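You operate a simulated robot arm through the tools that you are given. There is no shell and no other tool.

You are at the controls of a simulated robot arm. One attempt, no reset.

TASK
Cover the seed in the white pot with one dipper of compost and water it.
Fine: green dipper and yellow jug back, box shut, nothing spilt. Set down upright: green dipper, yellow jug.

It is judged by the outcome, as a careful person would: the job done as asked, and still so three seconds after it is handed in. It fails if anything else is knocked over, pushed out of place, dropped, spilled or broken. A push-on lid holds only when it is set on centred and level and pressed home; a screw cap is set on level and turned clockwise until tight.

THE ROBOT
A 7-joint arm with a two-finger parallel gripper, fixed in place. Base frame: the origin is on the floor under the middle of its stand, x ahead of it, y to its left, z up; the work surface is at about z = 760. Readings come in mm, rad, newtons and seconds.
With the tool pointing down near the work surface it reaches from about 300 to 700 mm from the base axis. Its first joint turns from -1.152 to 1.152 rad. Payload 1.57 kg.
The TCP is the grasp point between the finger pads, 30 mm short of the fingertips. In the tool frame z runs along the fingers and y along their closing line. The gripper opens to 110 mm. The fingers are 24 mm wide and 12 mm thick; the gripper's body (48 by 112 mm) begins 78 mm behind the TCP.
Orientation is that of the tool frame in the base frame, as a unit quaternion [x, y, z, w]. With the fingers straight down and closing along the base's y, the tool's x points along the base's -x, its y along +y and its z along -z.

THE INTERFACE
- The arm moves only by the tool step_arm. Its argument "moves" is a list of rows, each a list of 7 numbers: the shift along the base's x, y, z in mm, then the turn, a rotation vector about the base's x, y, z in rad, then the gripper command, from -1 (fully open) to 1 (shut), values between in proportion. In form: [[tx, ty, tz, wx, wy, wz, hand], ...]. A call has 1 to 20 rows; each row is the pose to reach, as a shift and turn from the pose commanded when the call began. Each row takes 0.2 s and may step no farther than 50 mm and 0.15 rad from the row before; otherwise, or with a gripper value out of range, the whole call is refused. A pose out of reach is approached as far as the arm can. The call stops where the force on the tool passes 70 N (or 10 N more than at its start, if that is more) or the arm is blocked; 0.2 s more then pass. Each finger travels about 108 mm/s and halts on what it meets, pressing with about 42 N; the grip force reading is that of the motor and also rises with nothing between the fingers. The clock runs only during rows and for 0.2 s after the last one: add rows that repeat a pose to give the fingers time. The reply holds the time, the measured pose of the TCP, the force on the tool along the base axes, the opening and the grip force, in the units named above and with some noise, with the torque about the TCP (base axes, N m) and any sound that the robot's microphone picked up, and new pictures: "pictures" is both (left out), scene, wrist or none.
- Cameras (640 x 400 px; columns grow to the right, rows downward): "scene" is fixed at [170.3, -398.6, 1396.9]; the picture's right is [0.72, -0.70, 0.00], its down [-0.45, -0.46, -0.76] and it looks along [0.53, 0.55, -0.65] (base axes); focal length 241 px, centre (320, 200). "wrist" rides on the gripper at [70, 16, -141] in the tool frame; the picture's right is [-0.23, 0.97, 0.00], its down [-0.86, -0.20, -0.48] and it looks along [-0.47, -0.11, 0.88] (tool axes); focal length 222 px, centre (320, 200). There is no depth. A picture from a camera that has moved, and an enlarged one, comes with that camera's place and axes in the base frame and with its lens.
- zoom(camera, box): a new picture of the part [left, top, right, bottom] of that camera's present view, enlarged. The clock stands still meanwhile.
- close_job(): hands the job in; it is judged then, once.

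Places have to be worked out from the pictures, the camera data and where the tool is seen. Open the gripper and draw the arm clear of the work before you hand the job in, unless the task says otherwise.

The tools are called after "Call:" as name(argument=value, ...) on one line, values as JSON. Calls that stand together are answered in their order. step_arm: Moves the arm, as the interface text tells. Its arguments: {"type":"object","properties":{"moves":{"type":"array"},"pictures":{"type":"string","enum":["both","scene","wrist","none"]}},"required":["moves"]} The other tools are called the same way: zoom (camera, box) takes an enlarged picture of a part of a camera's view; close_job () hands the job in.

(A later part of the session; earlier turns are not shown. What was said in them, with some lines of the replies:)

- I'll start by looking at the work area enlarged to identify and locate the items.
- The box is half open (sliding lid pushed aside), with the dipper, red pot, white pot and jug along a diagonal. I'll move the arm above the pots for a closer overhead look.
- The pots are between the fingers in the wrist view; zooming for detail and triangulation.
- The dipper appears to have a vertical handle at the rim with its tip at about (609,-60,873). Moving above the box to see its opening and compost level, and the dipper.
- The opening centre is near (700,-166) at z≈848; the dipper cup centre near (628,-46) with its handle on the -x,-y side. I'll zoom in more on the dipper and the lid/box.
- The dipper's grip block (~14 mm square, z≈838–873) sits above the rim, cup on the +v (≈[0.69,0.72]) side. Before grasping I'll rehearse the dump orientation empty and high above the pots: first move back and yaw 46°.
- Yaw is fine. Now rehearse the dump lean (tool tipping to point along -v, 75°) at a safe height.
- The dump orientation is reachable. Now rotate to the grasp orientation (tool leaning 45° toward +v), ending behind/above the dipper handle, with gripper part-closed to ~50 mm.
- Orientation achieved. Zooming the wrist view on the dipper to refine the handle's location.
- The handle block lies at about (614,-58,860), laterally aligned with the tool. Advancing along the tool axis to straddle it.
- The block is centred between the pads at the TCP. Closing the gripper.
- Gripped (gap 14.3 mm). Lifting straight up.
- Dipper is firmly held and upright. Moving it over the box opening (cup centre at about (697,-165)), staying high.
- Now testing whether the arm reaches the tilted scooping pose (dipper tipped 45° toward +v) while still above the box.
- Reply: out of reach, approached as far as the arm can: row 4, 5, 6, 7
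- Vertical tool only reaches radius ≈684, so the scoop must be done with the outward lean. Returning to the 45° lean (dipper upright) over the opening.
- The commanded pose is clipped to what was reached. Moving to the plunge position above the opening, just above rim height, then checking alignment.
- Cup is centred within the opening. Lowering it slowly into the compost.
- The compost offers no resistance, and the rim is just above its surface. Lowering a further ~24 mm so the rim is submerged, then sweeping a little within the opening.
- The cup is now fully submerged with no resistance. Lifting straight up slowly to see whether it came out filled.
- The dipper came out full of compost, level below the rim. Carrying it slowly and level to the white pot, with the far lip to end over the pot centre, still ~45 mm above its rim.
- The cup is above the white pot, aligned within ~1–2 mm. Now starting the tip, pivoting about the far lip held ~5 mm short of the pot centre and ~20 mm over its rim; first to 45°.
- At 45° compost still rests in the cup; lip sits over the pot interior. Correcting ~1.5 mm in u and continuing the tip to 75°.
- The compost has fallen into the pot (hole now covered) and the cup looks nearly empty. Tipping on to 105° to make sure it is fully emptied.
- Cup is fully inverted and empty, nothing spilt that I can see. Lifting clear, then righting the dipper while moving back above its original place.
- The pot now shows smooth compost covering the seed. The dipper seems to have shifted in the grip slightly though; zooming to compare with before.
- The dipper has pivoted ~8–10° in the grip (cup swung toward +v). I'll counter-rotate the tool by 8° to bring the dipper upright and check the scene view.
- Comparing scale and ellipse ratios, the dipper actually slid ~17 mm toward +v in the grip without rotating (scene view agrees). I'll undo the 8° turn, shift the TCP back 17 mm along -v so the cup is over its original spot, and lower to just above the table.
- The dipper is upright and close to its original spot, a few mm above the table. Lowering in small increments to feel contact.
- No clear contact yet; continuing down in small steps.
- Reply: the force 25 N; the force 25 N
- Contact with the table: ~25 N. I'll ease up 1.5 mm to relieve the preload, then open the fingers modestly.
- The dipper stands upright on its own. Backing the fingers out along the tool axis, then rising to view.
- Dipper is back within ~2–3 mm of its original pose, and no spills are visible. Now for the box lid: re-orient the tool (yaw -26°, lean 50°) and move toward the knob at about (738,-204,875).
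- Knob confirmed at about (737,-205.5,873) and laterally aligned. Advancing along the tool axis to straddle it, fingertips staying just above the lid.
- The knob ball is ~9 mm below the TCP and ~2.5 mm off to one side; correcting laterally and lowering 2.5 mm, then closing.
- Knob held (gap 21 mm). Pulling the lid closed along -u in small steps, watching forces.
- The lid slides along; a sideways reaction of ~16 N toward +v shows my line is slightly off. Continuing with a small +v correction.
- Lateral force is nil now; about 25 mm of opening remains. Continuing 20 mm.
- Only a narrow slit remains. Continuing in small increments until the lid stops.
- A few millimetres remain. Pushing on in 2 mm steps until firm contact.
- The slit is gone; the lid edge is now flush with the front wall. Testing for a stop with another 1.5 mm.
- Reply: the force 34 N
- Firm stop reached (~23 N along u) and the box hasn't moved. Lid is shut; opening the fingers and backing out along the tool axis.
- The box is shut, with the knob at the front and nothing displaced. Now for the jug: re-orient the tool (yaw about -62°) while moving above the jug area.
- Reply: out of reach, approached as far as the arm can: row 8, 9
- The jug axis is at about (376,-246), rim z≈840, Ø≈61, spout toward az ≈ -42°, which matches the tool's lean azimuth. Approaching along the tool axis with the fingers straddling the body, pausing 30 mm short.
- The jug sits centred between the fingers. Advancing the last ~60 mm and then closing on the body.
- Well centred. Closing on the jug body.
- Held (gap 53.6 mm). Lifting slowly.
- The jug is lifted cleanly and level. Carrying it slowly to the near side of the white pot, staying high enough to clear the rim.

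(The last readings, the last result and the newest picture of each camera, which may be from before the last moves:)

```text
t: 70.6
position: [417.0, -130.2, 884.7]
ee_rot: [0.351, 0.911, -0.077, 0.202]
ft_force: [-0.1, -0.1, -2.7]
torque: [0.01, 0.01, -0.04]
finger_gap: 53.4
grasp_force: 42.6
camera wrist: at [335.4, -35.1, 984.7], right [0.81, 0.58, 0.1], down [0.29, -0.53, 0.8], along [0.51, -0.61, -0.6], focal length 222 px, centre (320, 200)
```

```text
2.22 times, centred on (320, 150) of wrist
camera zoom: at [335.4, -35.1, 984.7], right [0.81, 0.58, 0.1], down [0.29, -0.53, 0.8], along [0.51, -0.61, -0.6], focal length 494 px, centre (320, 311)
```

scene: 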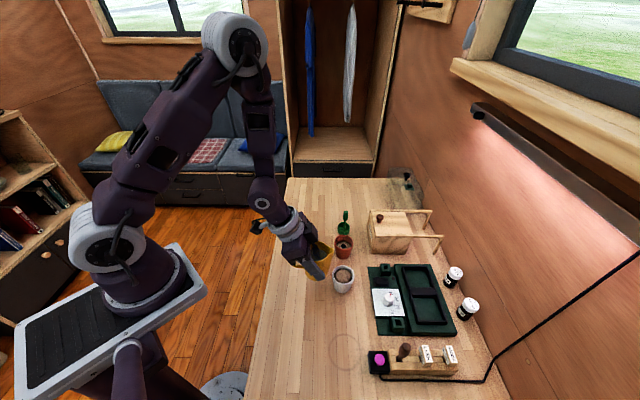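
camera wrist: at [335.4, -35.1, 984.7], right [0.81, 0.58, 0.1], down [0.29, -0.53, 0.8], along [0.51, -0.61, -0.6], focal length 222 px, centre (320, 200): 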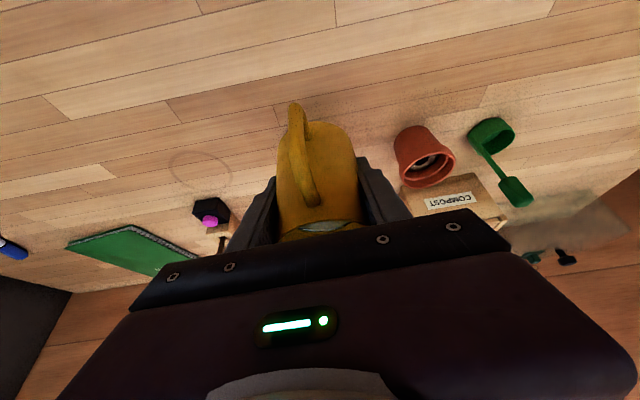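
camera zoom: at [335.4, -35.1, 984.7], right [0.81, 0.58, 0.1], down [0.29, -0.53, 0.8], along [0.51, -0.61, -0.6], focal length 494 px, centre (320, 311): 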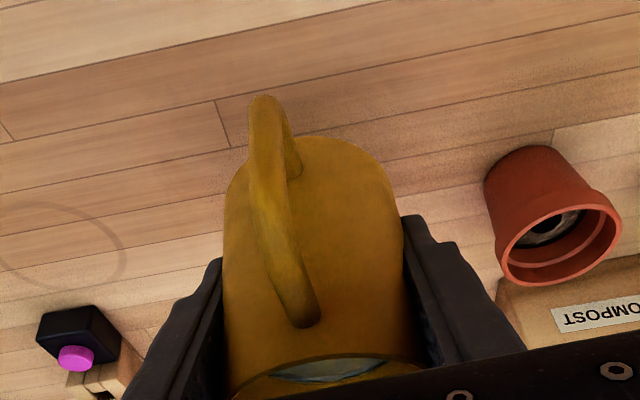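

Spout direction and position agree with my model. Starting the tilt toward the pot, to 22° first (below the expected pouring angle).

Call:
step_arm(moves=[[1.2, -0.6, -12, 0.0881, 0.0969, 0, 1], [1.6, -0.8, -23, 0.1762, 0.1938, 0, 1], [1.6, -0.8, -33, 0.2643, 0.2907, 0, 1], [1.6, -0.8, -33, 0.2643, 0.2907, 0, 1]])

Call:
zoom(camera="scene", box=[270, 210, 410, 330])

Call:
zoom(camera="wrist", box=[200, 60, 440, 240])

```text
t: 71.6
position: [417.5, -131.8, 851.7]
ee_rot: [0.36, 0.933, -0.009, 0.019]
ft_force: [0.1, 0.7, -2.9]
torque: [-0.05, 0.0, -0.01]
finger_gap: 53.2
grasp_force: 41.3
camera wrist: at [371.2, -68.0, 991.3], right [0.82, 0.57, 0.01], down [0.48, -0.71, 0.51], along [0.3, -0.42, -0.86], focal length 222 px, centre (320, 200)
```

scene: 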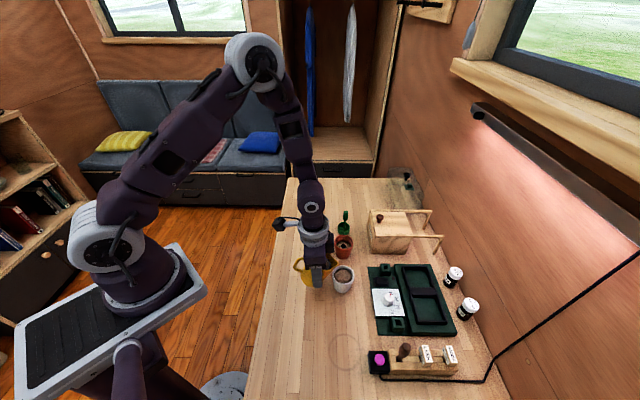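
wrist: 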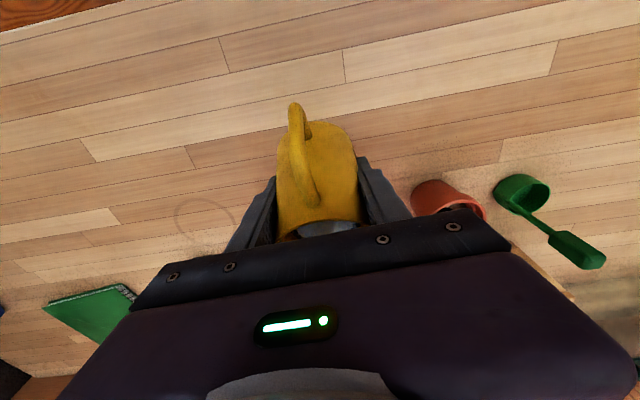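

```text
3.33 times, centred on (340, 270) of scene
camera zoom: at [170.4, -398.6, 1396.9], right [0.72, -0.7, 0.0], down [-0.45, -0.46, -0.76], along [0.53, 0.55, -0.65], focal length 804 px, centre (253, -33)
```

zoom: 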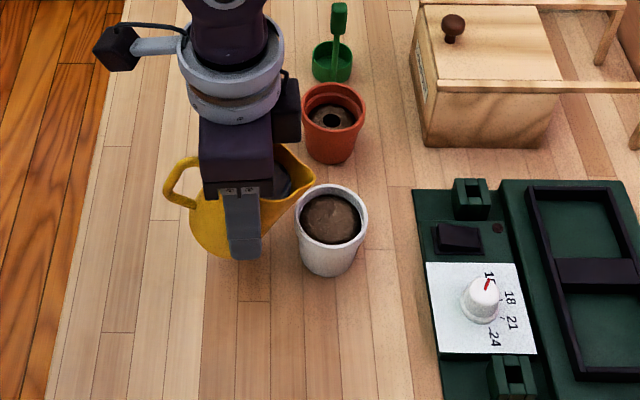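

```text
2.22 times, centred on (320, 150) of wrist
camera zoom: at [371.2, -68.0, 991.3], right [0.82, 0.57, 0.01], down [0.48, -0.71, 0.51], along [0.3, -0.42, -0.86], focal length 494 px, centre (320, 311)
```

zoom: 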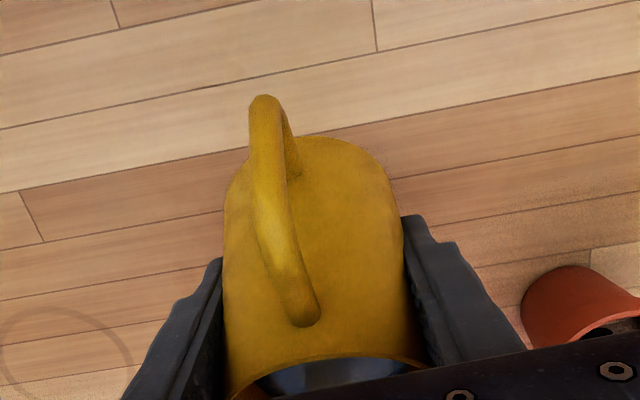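

Spout tip is short of the pot centre by ~13 mm as planned, about 50 mm above it. Tilting slowly to 30° and looking for flow.

Call:
step_arm(moves=[[-0.1, 0.1, -3, 0.044, 0.0485, 0, 1], [-0.3, 0.3, -6, 0.0881, 0.0969, 0, 1], [-0.3, 0.3, -6, 0.0881, 0.0969, 0, 1]], pictures="scene")

Call:
zoom(camera="scene", box=[300, 220, 380, 300])

```text
t: 72.4
position: [416.6, -130.7, 846.6]
ee_rot: [0.36, 0.932, 0.016, -0.04]
ft_force: [0.0, -1.1, -2.5]
torque: [0.01, -0.02, 0.02]
finger_gap: 53.4
grasp_force: 42.0
```

scene: 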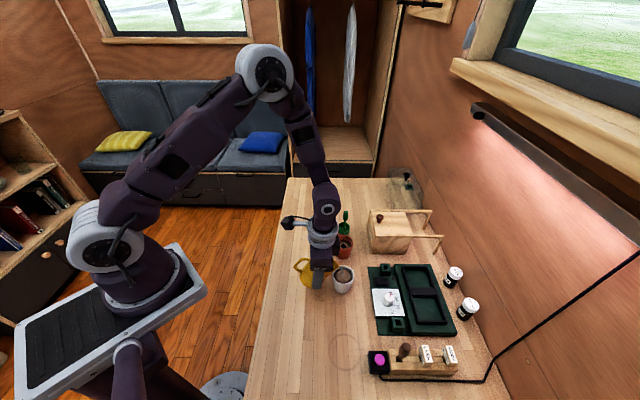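

```text
5.00 times, centred on (340, 260) of scene
camera zoom: at [170.4, -398.6, 1396.9], right [0.72, -0.7, 0.0], down [-0.45, -0.46, -0.76], along [0.53, 0.55, -0.65], focal length 1207 px, centre (220, -100)
```

zoom: 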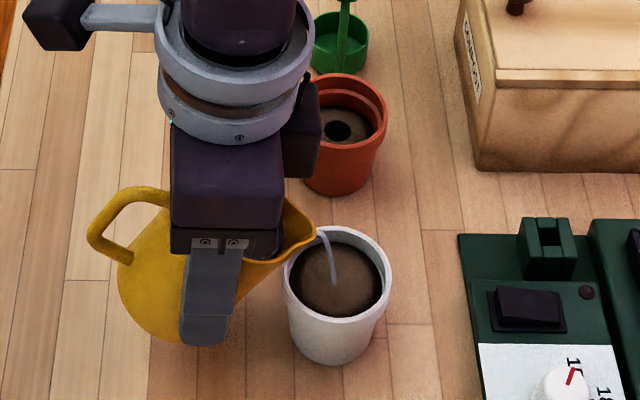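

A thin stream is landing right in the middle of the pot. Holding this tilt briefly and watching.

Call:
step_arm(moves=[[0, 0, 0, 0, 0, 0, 1], [0, 0, 0, 0, 0, 0, 1], [0, 0, 0, 0, 0, 0, 1]], pictures="none")

Call:
zoom(camera="scene", box=[300, 220, 380, 300])

```text
t: 73.2
position: [417.5, -130.8, 847.2]
ee_rot: [0.36, 0.932, 0.016, -0.041]
ft_force: [1.0, 0.1, -2.6]
torque: [0.01, -0.05, -0.05]
finger_gap: 53.0
grasp_force: 41.9
```

```text
5.00 times, centred on (340, 260) of scene
camera zoom: at [170.4, -398.6, 1396.9], right [0.72, -0.7, 0.0], down [-0.45, -0.46, -0.76], along [0.53, 0.55, -0.65], focal length 1207 px, centre (220, -100)
```

zoom: 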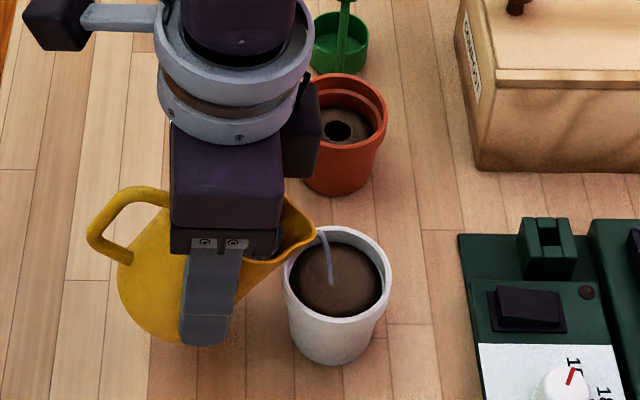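

The stream is thinning and the soil darkening. Increasing the tilt to ~35° for more water, still centred.

Call:
step_arm(moves=[[-0.4, 0.3, 1, 0.0264, 0.029, 0, 1], [-0.7, 0.7, 2, 0.0528, 0.0581, 0, 1], [-0.7, 0.7, 2, 0.0528, 0.0581, 0, 1], [-0.7, 0.7, 2, 0.0528, 0.0581, 0, 1]], pictures="none")

Call:
zoom(camera="scene", box=[300, 220, 380, 300])

```text
t: 74.2
position: [415.8, -129.9, 848.1]
ee_rot: [0.358, 0.93, 0.03, -0.077]
ft_force: [-1.2, -0.5, -2.7]
torque: [0.0, 0.0, 0.0]
finger_gap: 53.4
grasp_force: 42.7
```

```text
5.00 times, centred on (340, 260) of scene
camera zoom: at [170.4, -398.6, 1396.9], right [0.72, -0.7, 0.0], down [-0.45, -0.46, -0.76], along [0.53, 0.55, -0.65], focal length 1207 px, centre (220, -100)
```

zoom: 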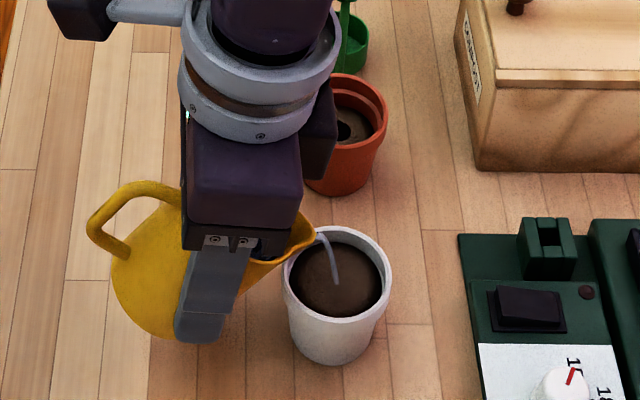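

Flow is centred and the soil is darkening, with no pooling. Holding another moment.

Call:
step_arm(moves=[[0, 0, 0, 0, 0, 0, 1], [0, 0, 0, 0, 0, 0, 1], [0, 0, 0, 0, 0, 0, 1], [0, 0, 0, 0, 0, 0, 1]], pictures="none")

Call:
zoom(camera="scene", box=[300, 220, 380, 300])

```text
t: 75.2
position: [417.3, -130.4, 848.3]
ee_rot: [0.359, 0.93, 0.03, -0.078]
ft_force: [0.4, 0.0, -2.3]
torque: [-0.03, 0.01, 0.01]
finger_gap: 53.4
grasp_force: 42.0
```

```text
5.00 times, centred on (340, 260) of scene
camera zoom: at [170.4, -398.6, 1396.9], right [0.72, -0.7, 0.0], down [-0.45, -0.46, -0.76], along [0.53, 0.55, -0.65], focal length 1207 px, centre (220, -100)
```

zoom: 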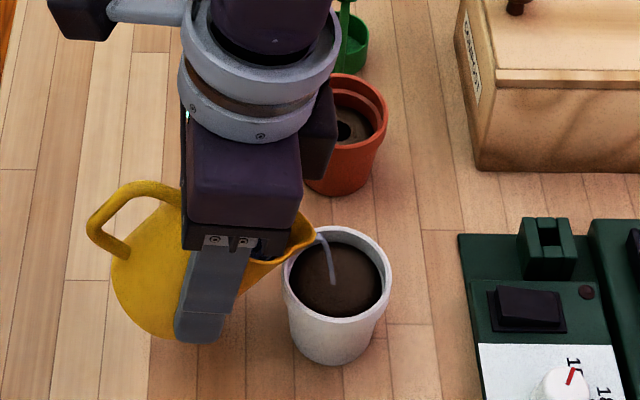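

Continuing: tilt up to ~39.5° and hold briefly.

Call:
step_arm(moves=[[-0.3, 0.2, 2, 0.0294, 0.0323, 0, 1], [-0.5, 0.5, 4, 0.0588, 0.0646, 0, 1], [-0.5, 0.5, 4, 0.0588, 0.0646, 0, 1], [-0.5, 0.5, 4, 0.0588, 0.0646, 0, 1], [-0.5, 0.5, 4, 0.0588, 0.0646, 0, 1]], pictures="none")

Call:
zoom(camera="scene", box=[300, 220, 380, 300])

```text
t: 76.4
position: [418.1, -128.6, 853.6]
ee_rot: [0.357, 0.925, 0.045, -0.118]
ft_force: [0.5, -0.7, -2.7]
torque: [-0.02, -0.03, -0.01]
finger_gap: 53.3
grasp_force: 41.7
```

```text
5.00 times, centred on (340, 260) of scene
camera zoom: at [170.4, -398.6, 1396.9], right [0.72, -0.7, 0.0], down [-0.45, -0.46, -0.76], along [0.53, 0.55, -0.65], focal length 1207 px, centre (220, -100)
```

zoom: 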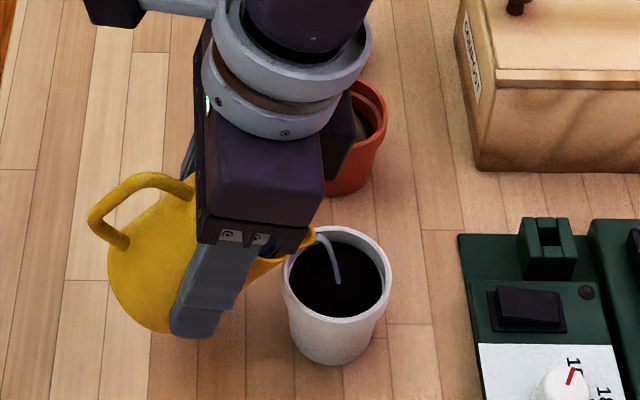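

The soil is now very dark (wet) with no pooling. One short further moment, then I'll right the jug.

Call:
step_arm(moves=[[0, 0, 0, 0, 0, 0, 1], [0, 0, 0, 0, 0, 0, 1]], pictures="none")

Call:
zoom(camera="scene", box=[310, 240, 370, 300])

```text
t: 77.0
position: [417.1, -129.7, 853.2]
ee_rot: [0.357, 0.925, 0.045, -0.118]
ft_force: [0.0, -0.5, -2.9]
torque: [-0.03, -0.02, 0.01]
finger_gap: 53.7
grasp_force: 41.8
```

```text
6.67 times, centred on (340, 270) of scene
camera zoom: at [170.4, -398.6, 1396.9], right [0.72, -0.7, 0.0], down [-0.45, -0.46, -0.76], along [0.53, 0.55, -0.65], focal length 1609 px, centre (187, -267)
```

zoom: 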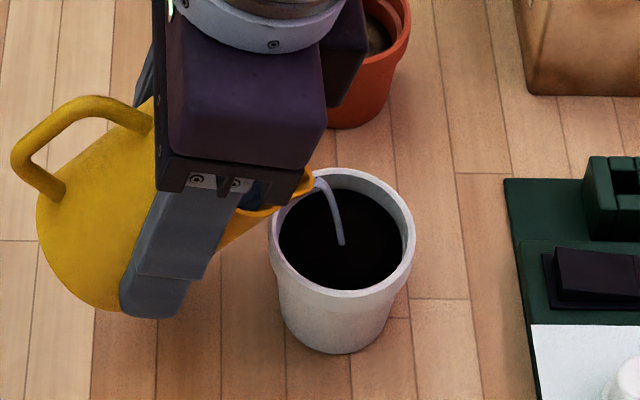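

The compost is thoroughly wet. Righting the jug now with the spout kept over the pot while it stops dripping.

Call:
step_arm(moves=[[0.9, -0.8, -4, -0.0881, -0.0969, 0, 1], [2.6, -2.4, -4, -0.1762, -0.1938, 0, 1], [2.2, -2, 3, -0.2643, -0.2907, 0, 1], [2.2, -2, 3, -0.2643, -0.2907, 0, 1], [1.5, -1.3, 16, -0.3524, -0.3876, 0, 1], [1, -1, 28, -0.432, -0.475, 0, 1], [0, 0, 33, -0.464, -0.5103, 0, 1], [0, 0, 33, -0.464, -0.5103, 0, 1]])

Call:
zoom(camera="scene", box=[290, 220, 390, 310])

Call:
zoom(camera="wrist", box=[200, 60, 440, 240])

```text
t: 78.8
position: [417.8, -128.8, 884.6]
ee_rot: [0.351, 0.911, -0.078, 0.203]
ft_force: [-0.1, 0.0, -2.7]
torque: [-0.06, 0.03, 0.02]
finger_gap: 53.4
grasp_force: 41.9
camera wrist: at [335.2, -34.6, 984.5], right [0.81, 0.58, 0.1], down [0.29, -0.53, 0.8], along [0.52, -0.61, -0.6], focal length 222 px, centre (320, 200)
```

scene: 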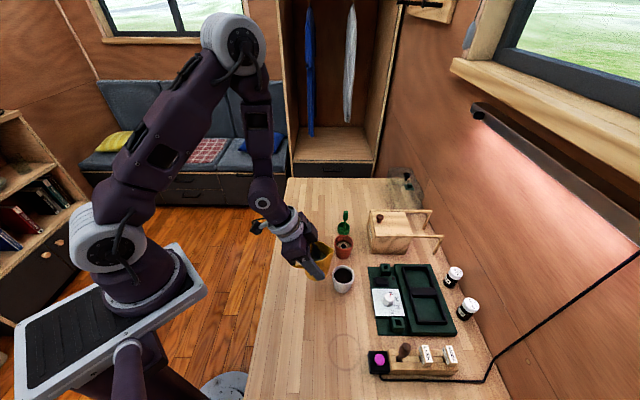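
wrist: 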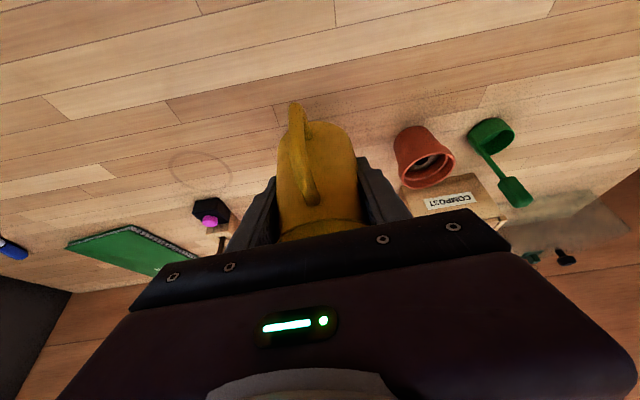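

```text
4.44 times, centred on (340, 265) of scene
camera zoom: at [170.4, -398.6, 1396.9], right [0.72, -0.7, 0.0], down [-0.45, -0.46, -0.76], along [0.53, 0.55, -0.65], focal length 1072 px, centre (231, -89)
```

zoom: 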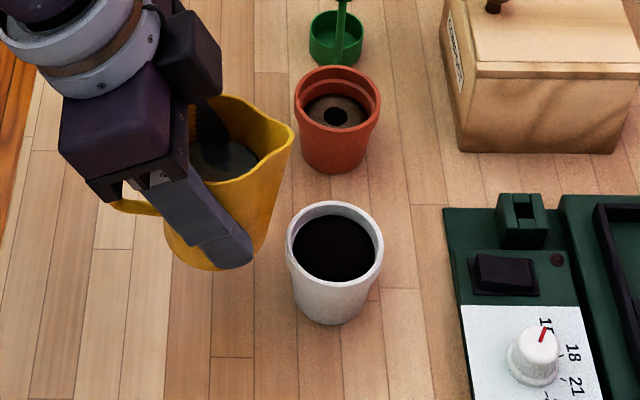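

```text
2.22 times, centred on (320, 150) of wrist
camera zoom: at [335.2, -34.6, 984.5], right [0.81, 0.58, 0.1], down [0.29, -0.53, 0.8], along [0.52, -0.61, -0.6], focal length 494 px, centre (320, 311)
```

zoom: 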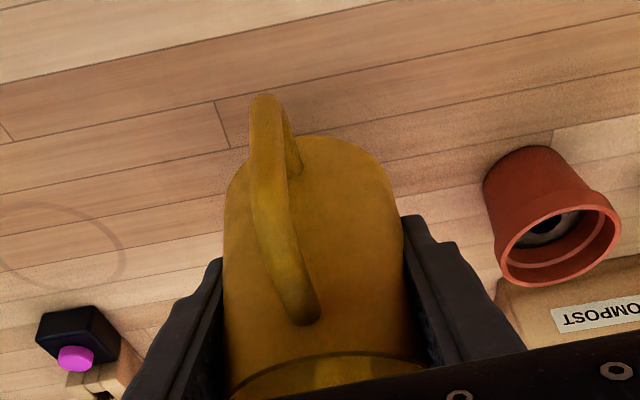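

No drips or spills on the table; jug is level and hasn't slipped. Carrying it back above its original spot.

Call:
step_arm(moves=[[-2, -6, 0, 0, 0, 0, 1], [-6, -17, 0, 0, 0, 0, 1], [-11, -32, 0, 0, 0, 0, 1], [-16, -47, 0, 0, 0, 0, 1], [-21, -62, 0, 0, 0, 0, 1], [-26, -77, 0, 0, 0, 0, 1], [-31, -92, 0, 0, 0, 0, 1], [-36, -104, -2, 0, 0, 0, 1], [-39, -112, -10, 0, 0, 0, 1], [-40.1, -115.7, -22, 0, 0, 0, 1], [-40.1, -115.7, -40, 0, 0, 0, 1], [-40.1, -115.7, -55, 0, 0, 0, 1], [-40.1, -115.7, -68, 0, 0, 0, 1], [-40.1, -115.7, -74, 0, 0, 0, 1], [-40.1, -115.7, -74, 0, 0, 0, 1]])

Call:
zoom(camera="scene", box=[270, 250, 390, 370])

```text
t: 82.0
position: [377.2, -246.0, 810.9]
ee_rot: [0.352, 0.911, -0.078, 0.202]
ft_force: [-0.4, -0.1, -2.2]
torque: [0.02, -0.03, 0.03]
finger_gap: 53.4
grasp_force: 42.2
camera wrist: at [295.5, -150.6, 910.5], right [0.81, 0.58, 0.1], down [0.29, -0.53, 0.8], along [0.51, -0.61, -0.6], focal length 222 px, centre (320, 200)
```

scene: 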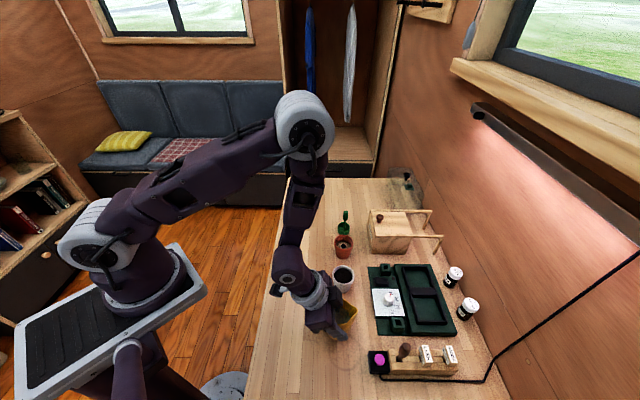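
wrist: 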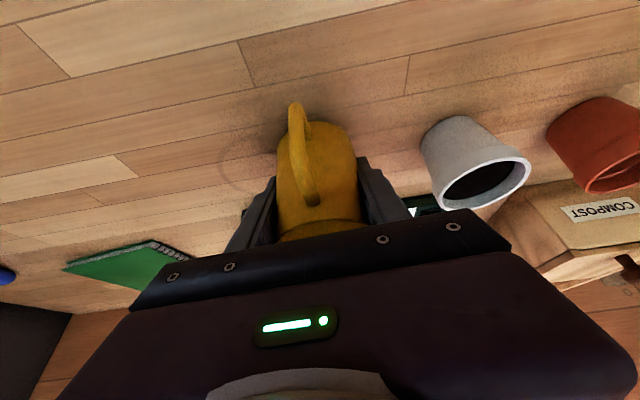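

```text
3.33 times, centred on (330, 310) of scene
camera zoom: at [170.4, -398.6, 1396.9], right [0.72, -0.7, 0.0], down [-0.45, -0.46, -0.76], along [0.53, 0.55, -0.65], focal length 804 px, centre (287, -167)
```

zoom: 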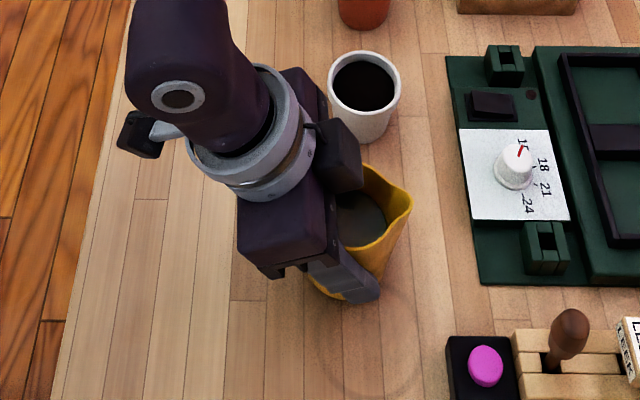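

Jug is over its original spot, ~8 mm up. Lowering in small steps until contact.

Call:
step_arm(moves=[[0, 0, -2, 0, 0, 0, 1], [0, 0, -4, 0, 0, 0, 1], [0, 0, -5, 0, 0, 0, 1], [0, 0, -5, 0, 0, 0, 1]], pictures="none")

Call:
step_arm(moves=[[0, 0, -1, 0, 0, 0, 1], [0, 0, -2, 0, 0, 0, 1], [0, 0, -2, 0, 0, 0, 1]], pictures="none")

```text
t: 83.0
position: [376.3, -245.6, 805.8]
ee_rot: [0.351, 0.911, -0.078, 0.202]
ft_force: [-0.1, 0.6, -3.6]
torque: [0.0, -0.02, -0.03]
finger_gap: 53.4
grasp_force: 41.9
```

```text
t: 83.8
position: [375.8, -244.5, 805.2]
ee_rot: [0.351, 0.911, -0.077, 0.203]
ft_force: [-0.5, -0.1, -2.6]
torque: [0.0, 0.0, 0.0]
finger_gap: 53.6
grasp_force: 41.8
```

No contact yet; continuing down gently.

Call:
step_arm(moves=[[0, 0, -0.7, 0, 0, 0, 1], [0, 0, -1.4, 0, 0, 0, 1], [0, 0, -1.4, 0, 0, 0, 1]], pictures="none")

Call:
step_arm(moves=[[0, 0, -0.5, 0, 0, 0, 1], [0, 0, -1, 0, 0, 0, 1], [0, 0, -1, 0, 0, 0, 1]], pictures="none")

```text
t: 84.6
position: [377.5, -244.0, 803.9]
ee_rot: [0.351, 0.911, -0.079, 0.203]
ft_force: [-4.7, 7.2, 35.3]
torque: [0.31, 0.03, 0.0]
finger_gap: 53.9
grasp_force: 42.3
```

```text
t: 85.4
position: [377.3, -244.8, 803.2]
ee_rot: [0.351, 0.911, -0.078, 0.204]
ft_force: [-0.3, 2.7, 36.8]
torque: [0.15, -0.18, -0.01]
finger_gap: 53.7
grasp_force: 41.5
```

Jug is firmly on the table (~36 N). Relieving the preload and opening the fingers symmetrically.

Call:
step_arm(moves=[[0, 0, 1.2, 0, 0, 0, 1], [0, 0, 1.2, 0, 0, 0, 0], [0, 0, 1.2, 0, 0, 0, -0.2], [0, 0, 1.2, 0, 0, 0, -0.4], [0, 0, 1.2, 0, 0, 0, -0.7], [0, 0, 1.2, 0, 0, 0, -0.7]])

Call:
zoom(camera="wrist", box=[180, 60, 460, 240])

```text
t: 86.8
position: [375.6, -245.5, 803.4]
ee_rot: [0.351, 0.911, -0.077, 0.202]
ft_force: [-0.4, 0.8, -0.4]
torque: [0.0, -0.02, 0.0]
finger_gap: 93.5
grasp_force: 0.0
camera wrist: at [295.1, -150.6, 902.5], right [0.81, 0.58, 0.1], down [0.29, -0.53, 0.8], along [0.51, -0.61, -0.6], focal length 222 px, centre (320, 200)
```

scene: 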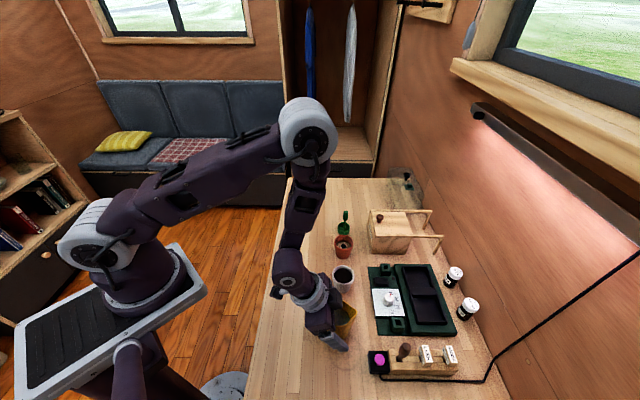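
wrist: 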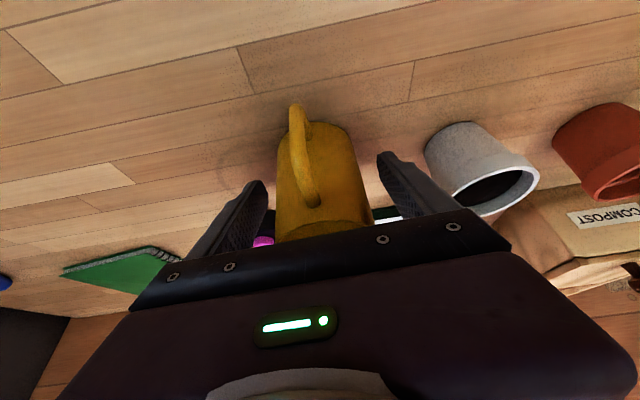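

```text
2.22 times, centred on (320, 150) of wrist
camera zoom: at [295.1, -150.6, 902.5], right [0.81, 0.58, 0.1], down [0.29, -0.53, 0.8], along [0.51, -0.61, -0.6], focal length 494 px, centre (320, 311)
```

zoom: 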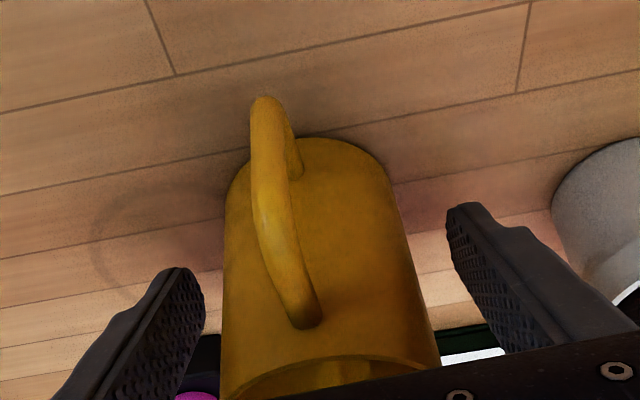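

The jug stands released where it was. Withdrawing along the tool axis and then up and away.

Call:
step_arm(moves=[[-3, 2.8, 9, 0, 0, 0, -0.7], [-10, 9, 29, 0, 0, 0, -0.7], [-20, 18, 58, 0, 0, 0, -0.7], [-32, 29, 92, 0, 0, 0, -0.7], [-44, 40, 127, 0, 0, 0, -0.7], [-44, 60, 165, 0, 0, 0, -0.7], [-40, 90, 200, 0, 0, 0, -0.7], [-30, 125, 230, 0, 0, 0, -0.7], [-20, 165, 250, 0, 0, 0, -0.7], [-10, 205, 270, 0, 0, 0, -0.7], [0, 245, 290, 0, 0, 0, -0.7], [0, 245, 290, 0, 0, 0, -0.7]])

Call:
zoom(camera="scene", box=[290, 250, 410, 370])

Call:
zoom(camera="scene", box=[300, 160, 480, 280])

Call:
zoom(camera="scene", box=[300, 260, 480, 380])

```text
t: 89.4
position: [376.9, 0.5, 1093.0]
ee_rot: [0.352, 0.911, -0.078, 0.202]
ft_force: [-0.1, -0.2, 0.1]
torque: [0.02, 0.01, 0.03]
finger_gap: 93.2
grasp_force: 0.0
out of reach, approached as far as the arm can: row 7
camera wrist: at [295.0, 96.0, 1192.1], right [0.81, 0.58, 0.1], down [0.29, -0.53, 0.8], along [0.51, -0.61, -0.6], focal length 222 px, centre (320, 200)
```

scene: 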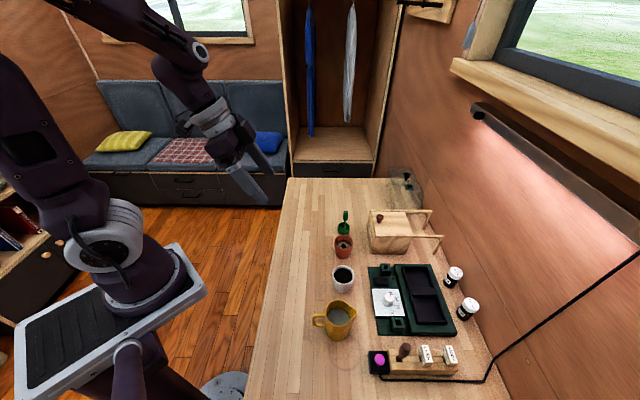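
wrist: 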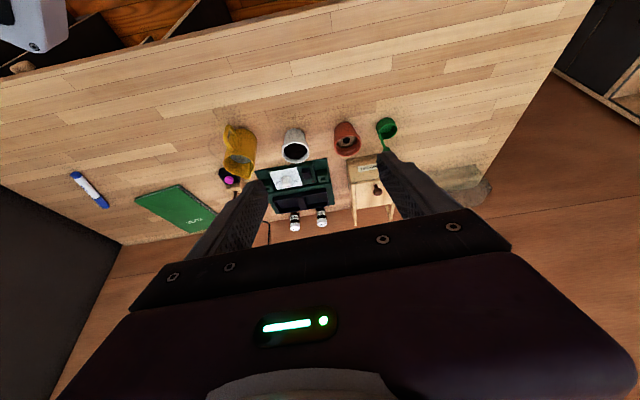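

```text
3.33 times, centred on (350, 310) of scene
camera zoom: at [170.4, -398.6, 1396.9], right [0.72, -0.7, 0.0], down [-0.45, -0.46, -0.76], along [0.53, 0.55, -0.65], focal length 804 px, centre (220, -167)
```

zoom: 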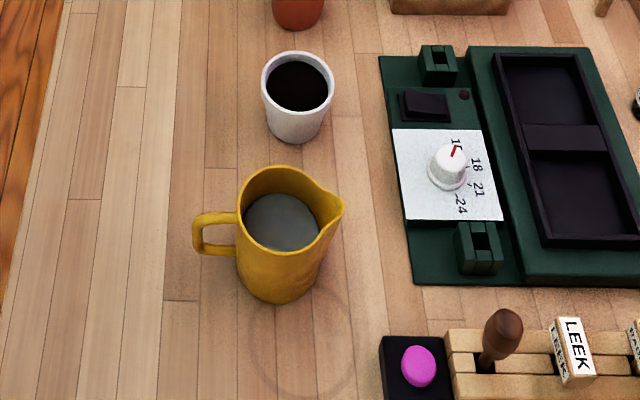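

```text
3.33 times, centred on (390, 220) of scene
camera zoom: at [170.4, -398.6, 1396.9], right [0.72, -0.7, 0.0], down [-0.45, -0.46, -0.76], along [0.53, 0.55, -0.65], focal length 804 px, centre (87, 133)
```

zoom: 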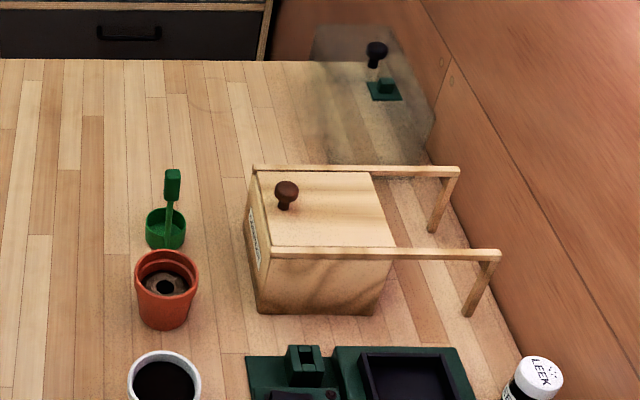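

```text
3.33 times, centred on (390, 320) of scene
camera zoom: at [170.4, -398.6, 1396.9], right [0.72, -0.7, 0.0], down [-0.45, -0.46, -0.76], along [0.53, 0.55, -0.65], focal length 804 px, centre (87, -200)
```

zoom: 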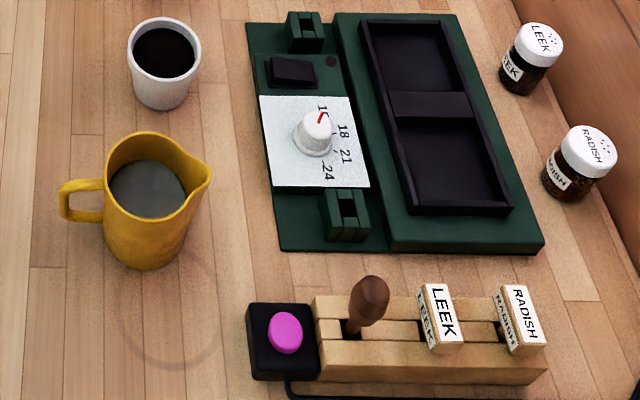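

Everything is back in its starting place. One last close look at the box lid edge and dipper before handing in.

Call:
zoom(camera="scene", box=[362, 200, 422, 260])

Call:
zoom(camera="wrist", box=[330, 100, 430, 220])

Call:
zoom(camera="wrist", box=[210, 100, 330, 220])

```text
6.67 times, centred on (392, 230) of scene
camera zoom: at [170.4, -398.6, 1396.9], right [0.72, -0.7, 0.0], down [-0.45, -0.46, -0.76], along [0.53, 0.55, -0.65], focal length 1609 px, centre (-160, 0)
```

zoom: 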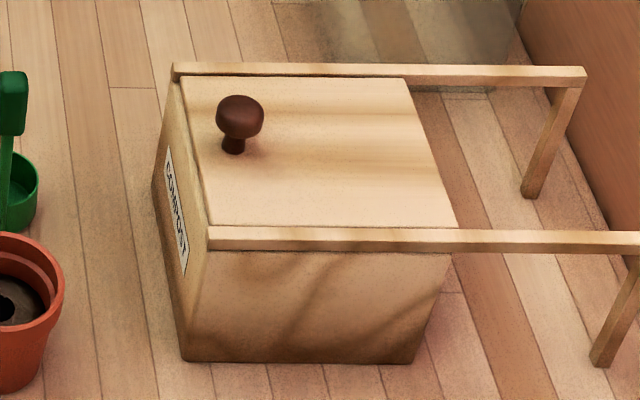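

```text
3.33 times, centred on (380, 160) of wrist
camera zoom: at [295.0, 96.0, 1192.1], right [0.81, 0.58, 0.1], down [0.29, -0.53, 0.8], along [0.51, -0.61, -0.6], focal length 740 px, centre (120, 333)
```

zoom: 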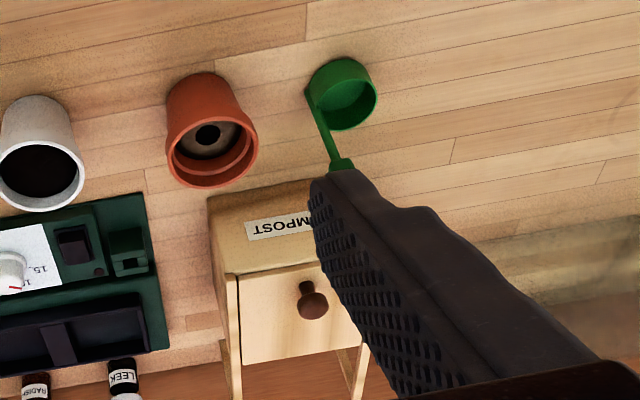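

```text
3.33 times, centred on (270, 160) of wrist
camera zoom: at [295.0, 96.0, 1192.1], right [0.81, 0.58, 0.1], down [0.29, -0.53, 0.8], along [0.51, -0.61, -0.6], focal length 740 px, centre (487, 333)
```

zoom: 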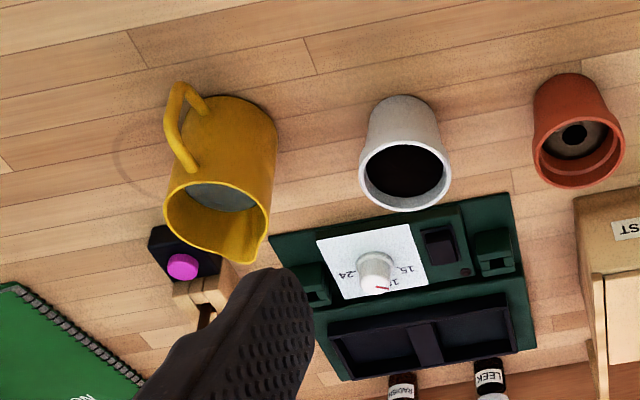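

The lid covers the box fully, the dipper and jug stand upright in their original places, the seed is covered and the compost wet, and there is nothing spilt. The gripper is open and the arm is clear, so I'm handing the job in.

Call:
close_job()

```text
The job is handed in.
```

I put one dipper of compost over the seed in the white pot and watered it, then handed the job in.

- **Compost:** I scooped one full dipper and tipped all of it into the pot. The hole over the seed is covered.
- **Water:** I poured in a thin stream until the compost looked dark and wet. I can't say exactly how much went in, but no water was standing on top.
- **Dipper and jug:** Both are upright and empty of the gripper, back where they started to within a few millimetres by the camera. The dipper slid about 17 mm in the grip after the pour, and I allowed for that when setting it down.
- **Box:** The lid is pulled shut until it stopped firmly, and the box did not move.
- **Spills:** The final pictures show none, and nothing else was knocked or shifted.

The gripper was open and the arm clear of the table when I handed in.
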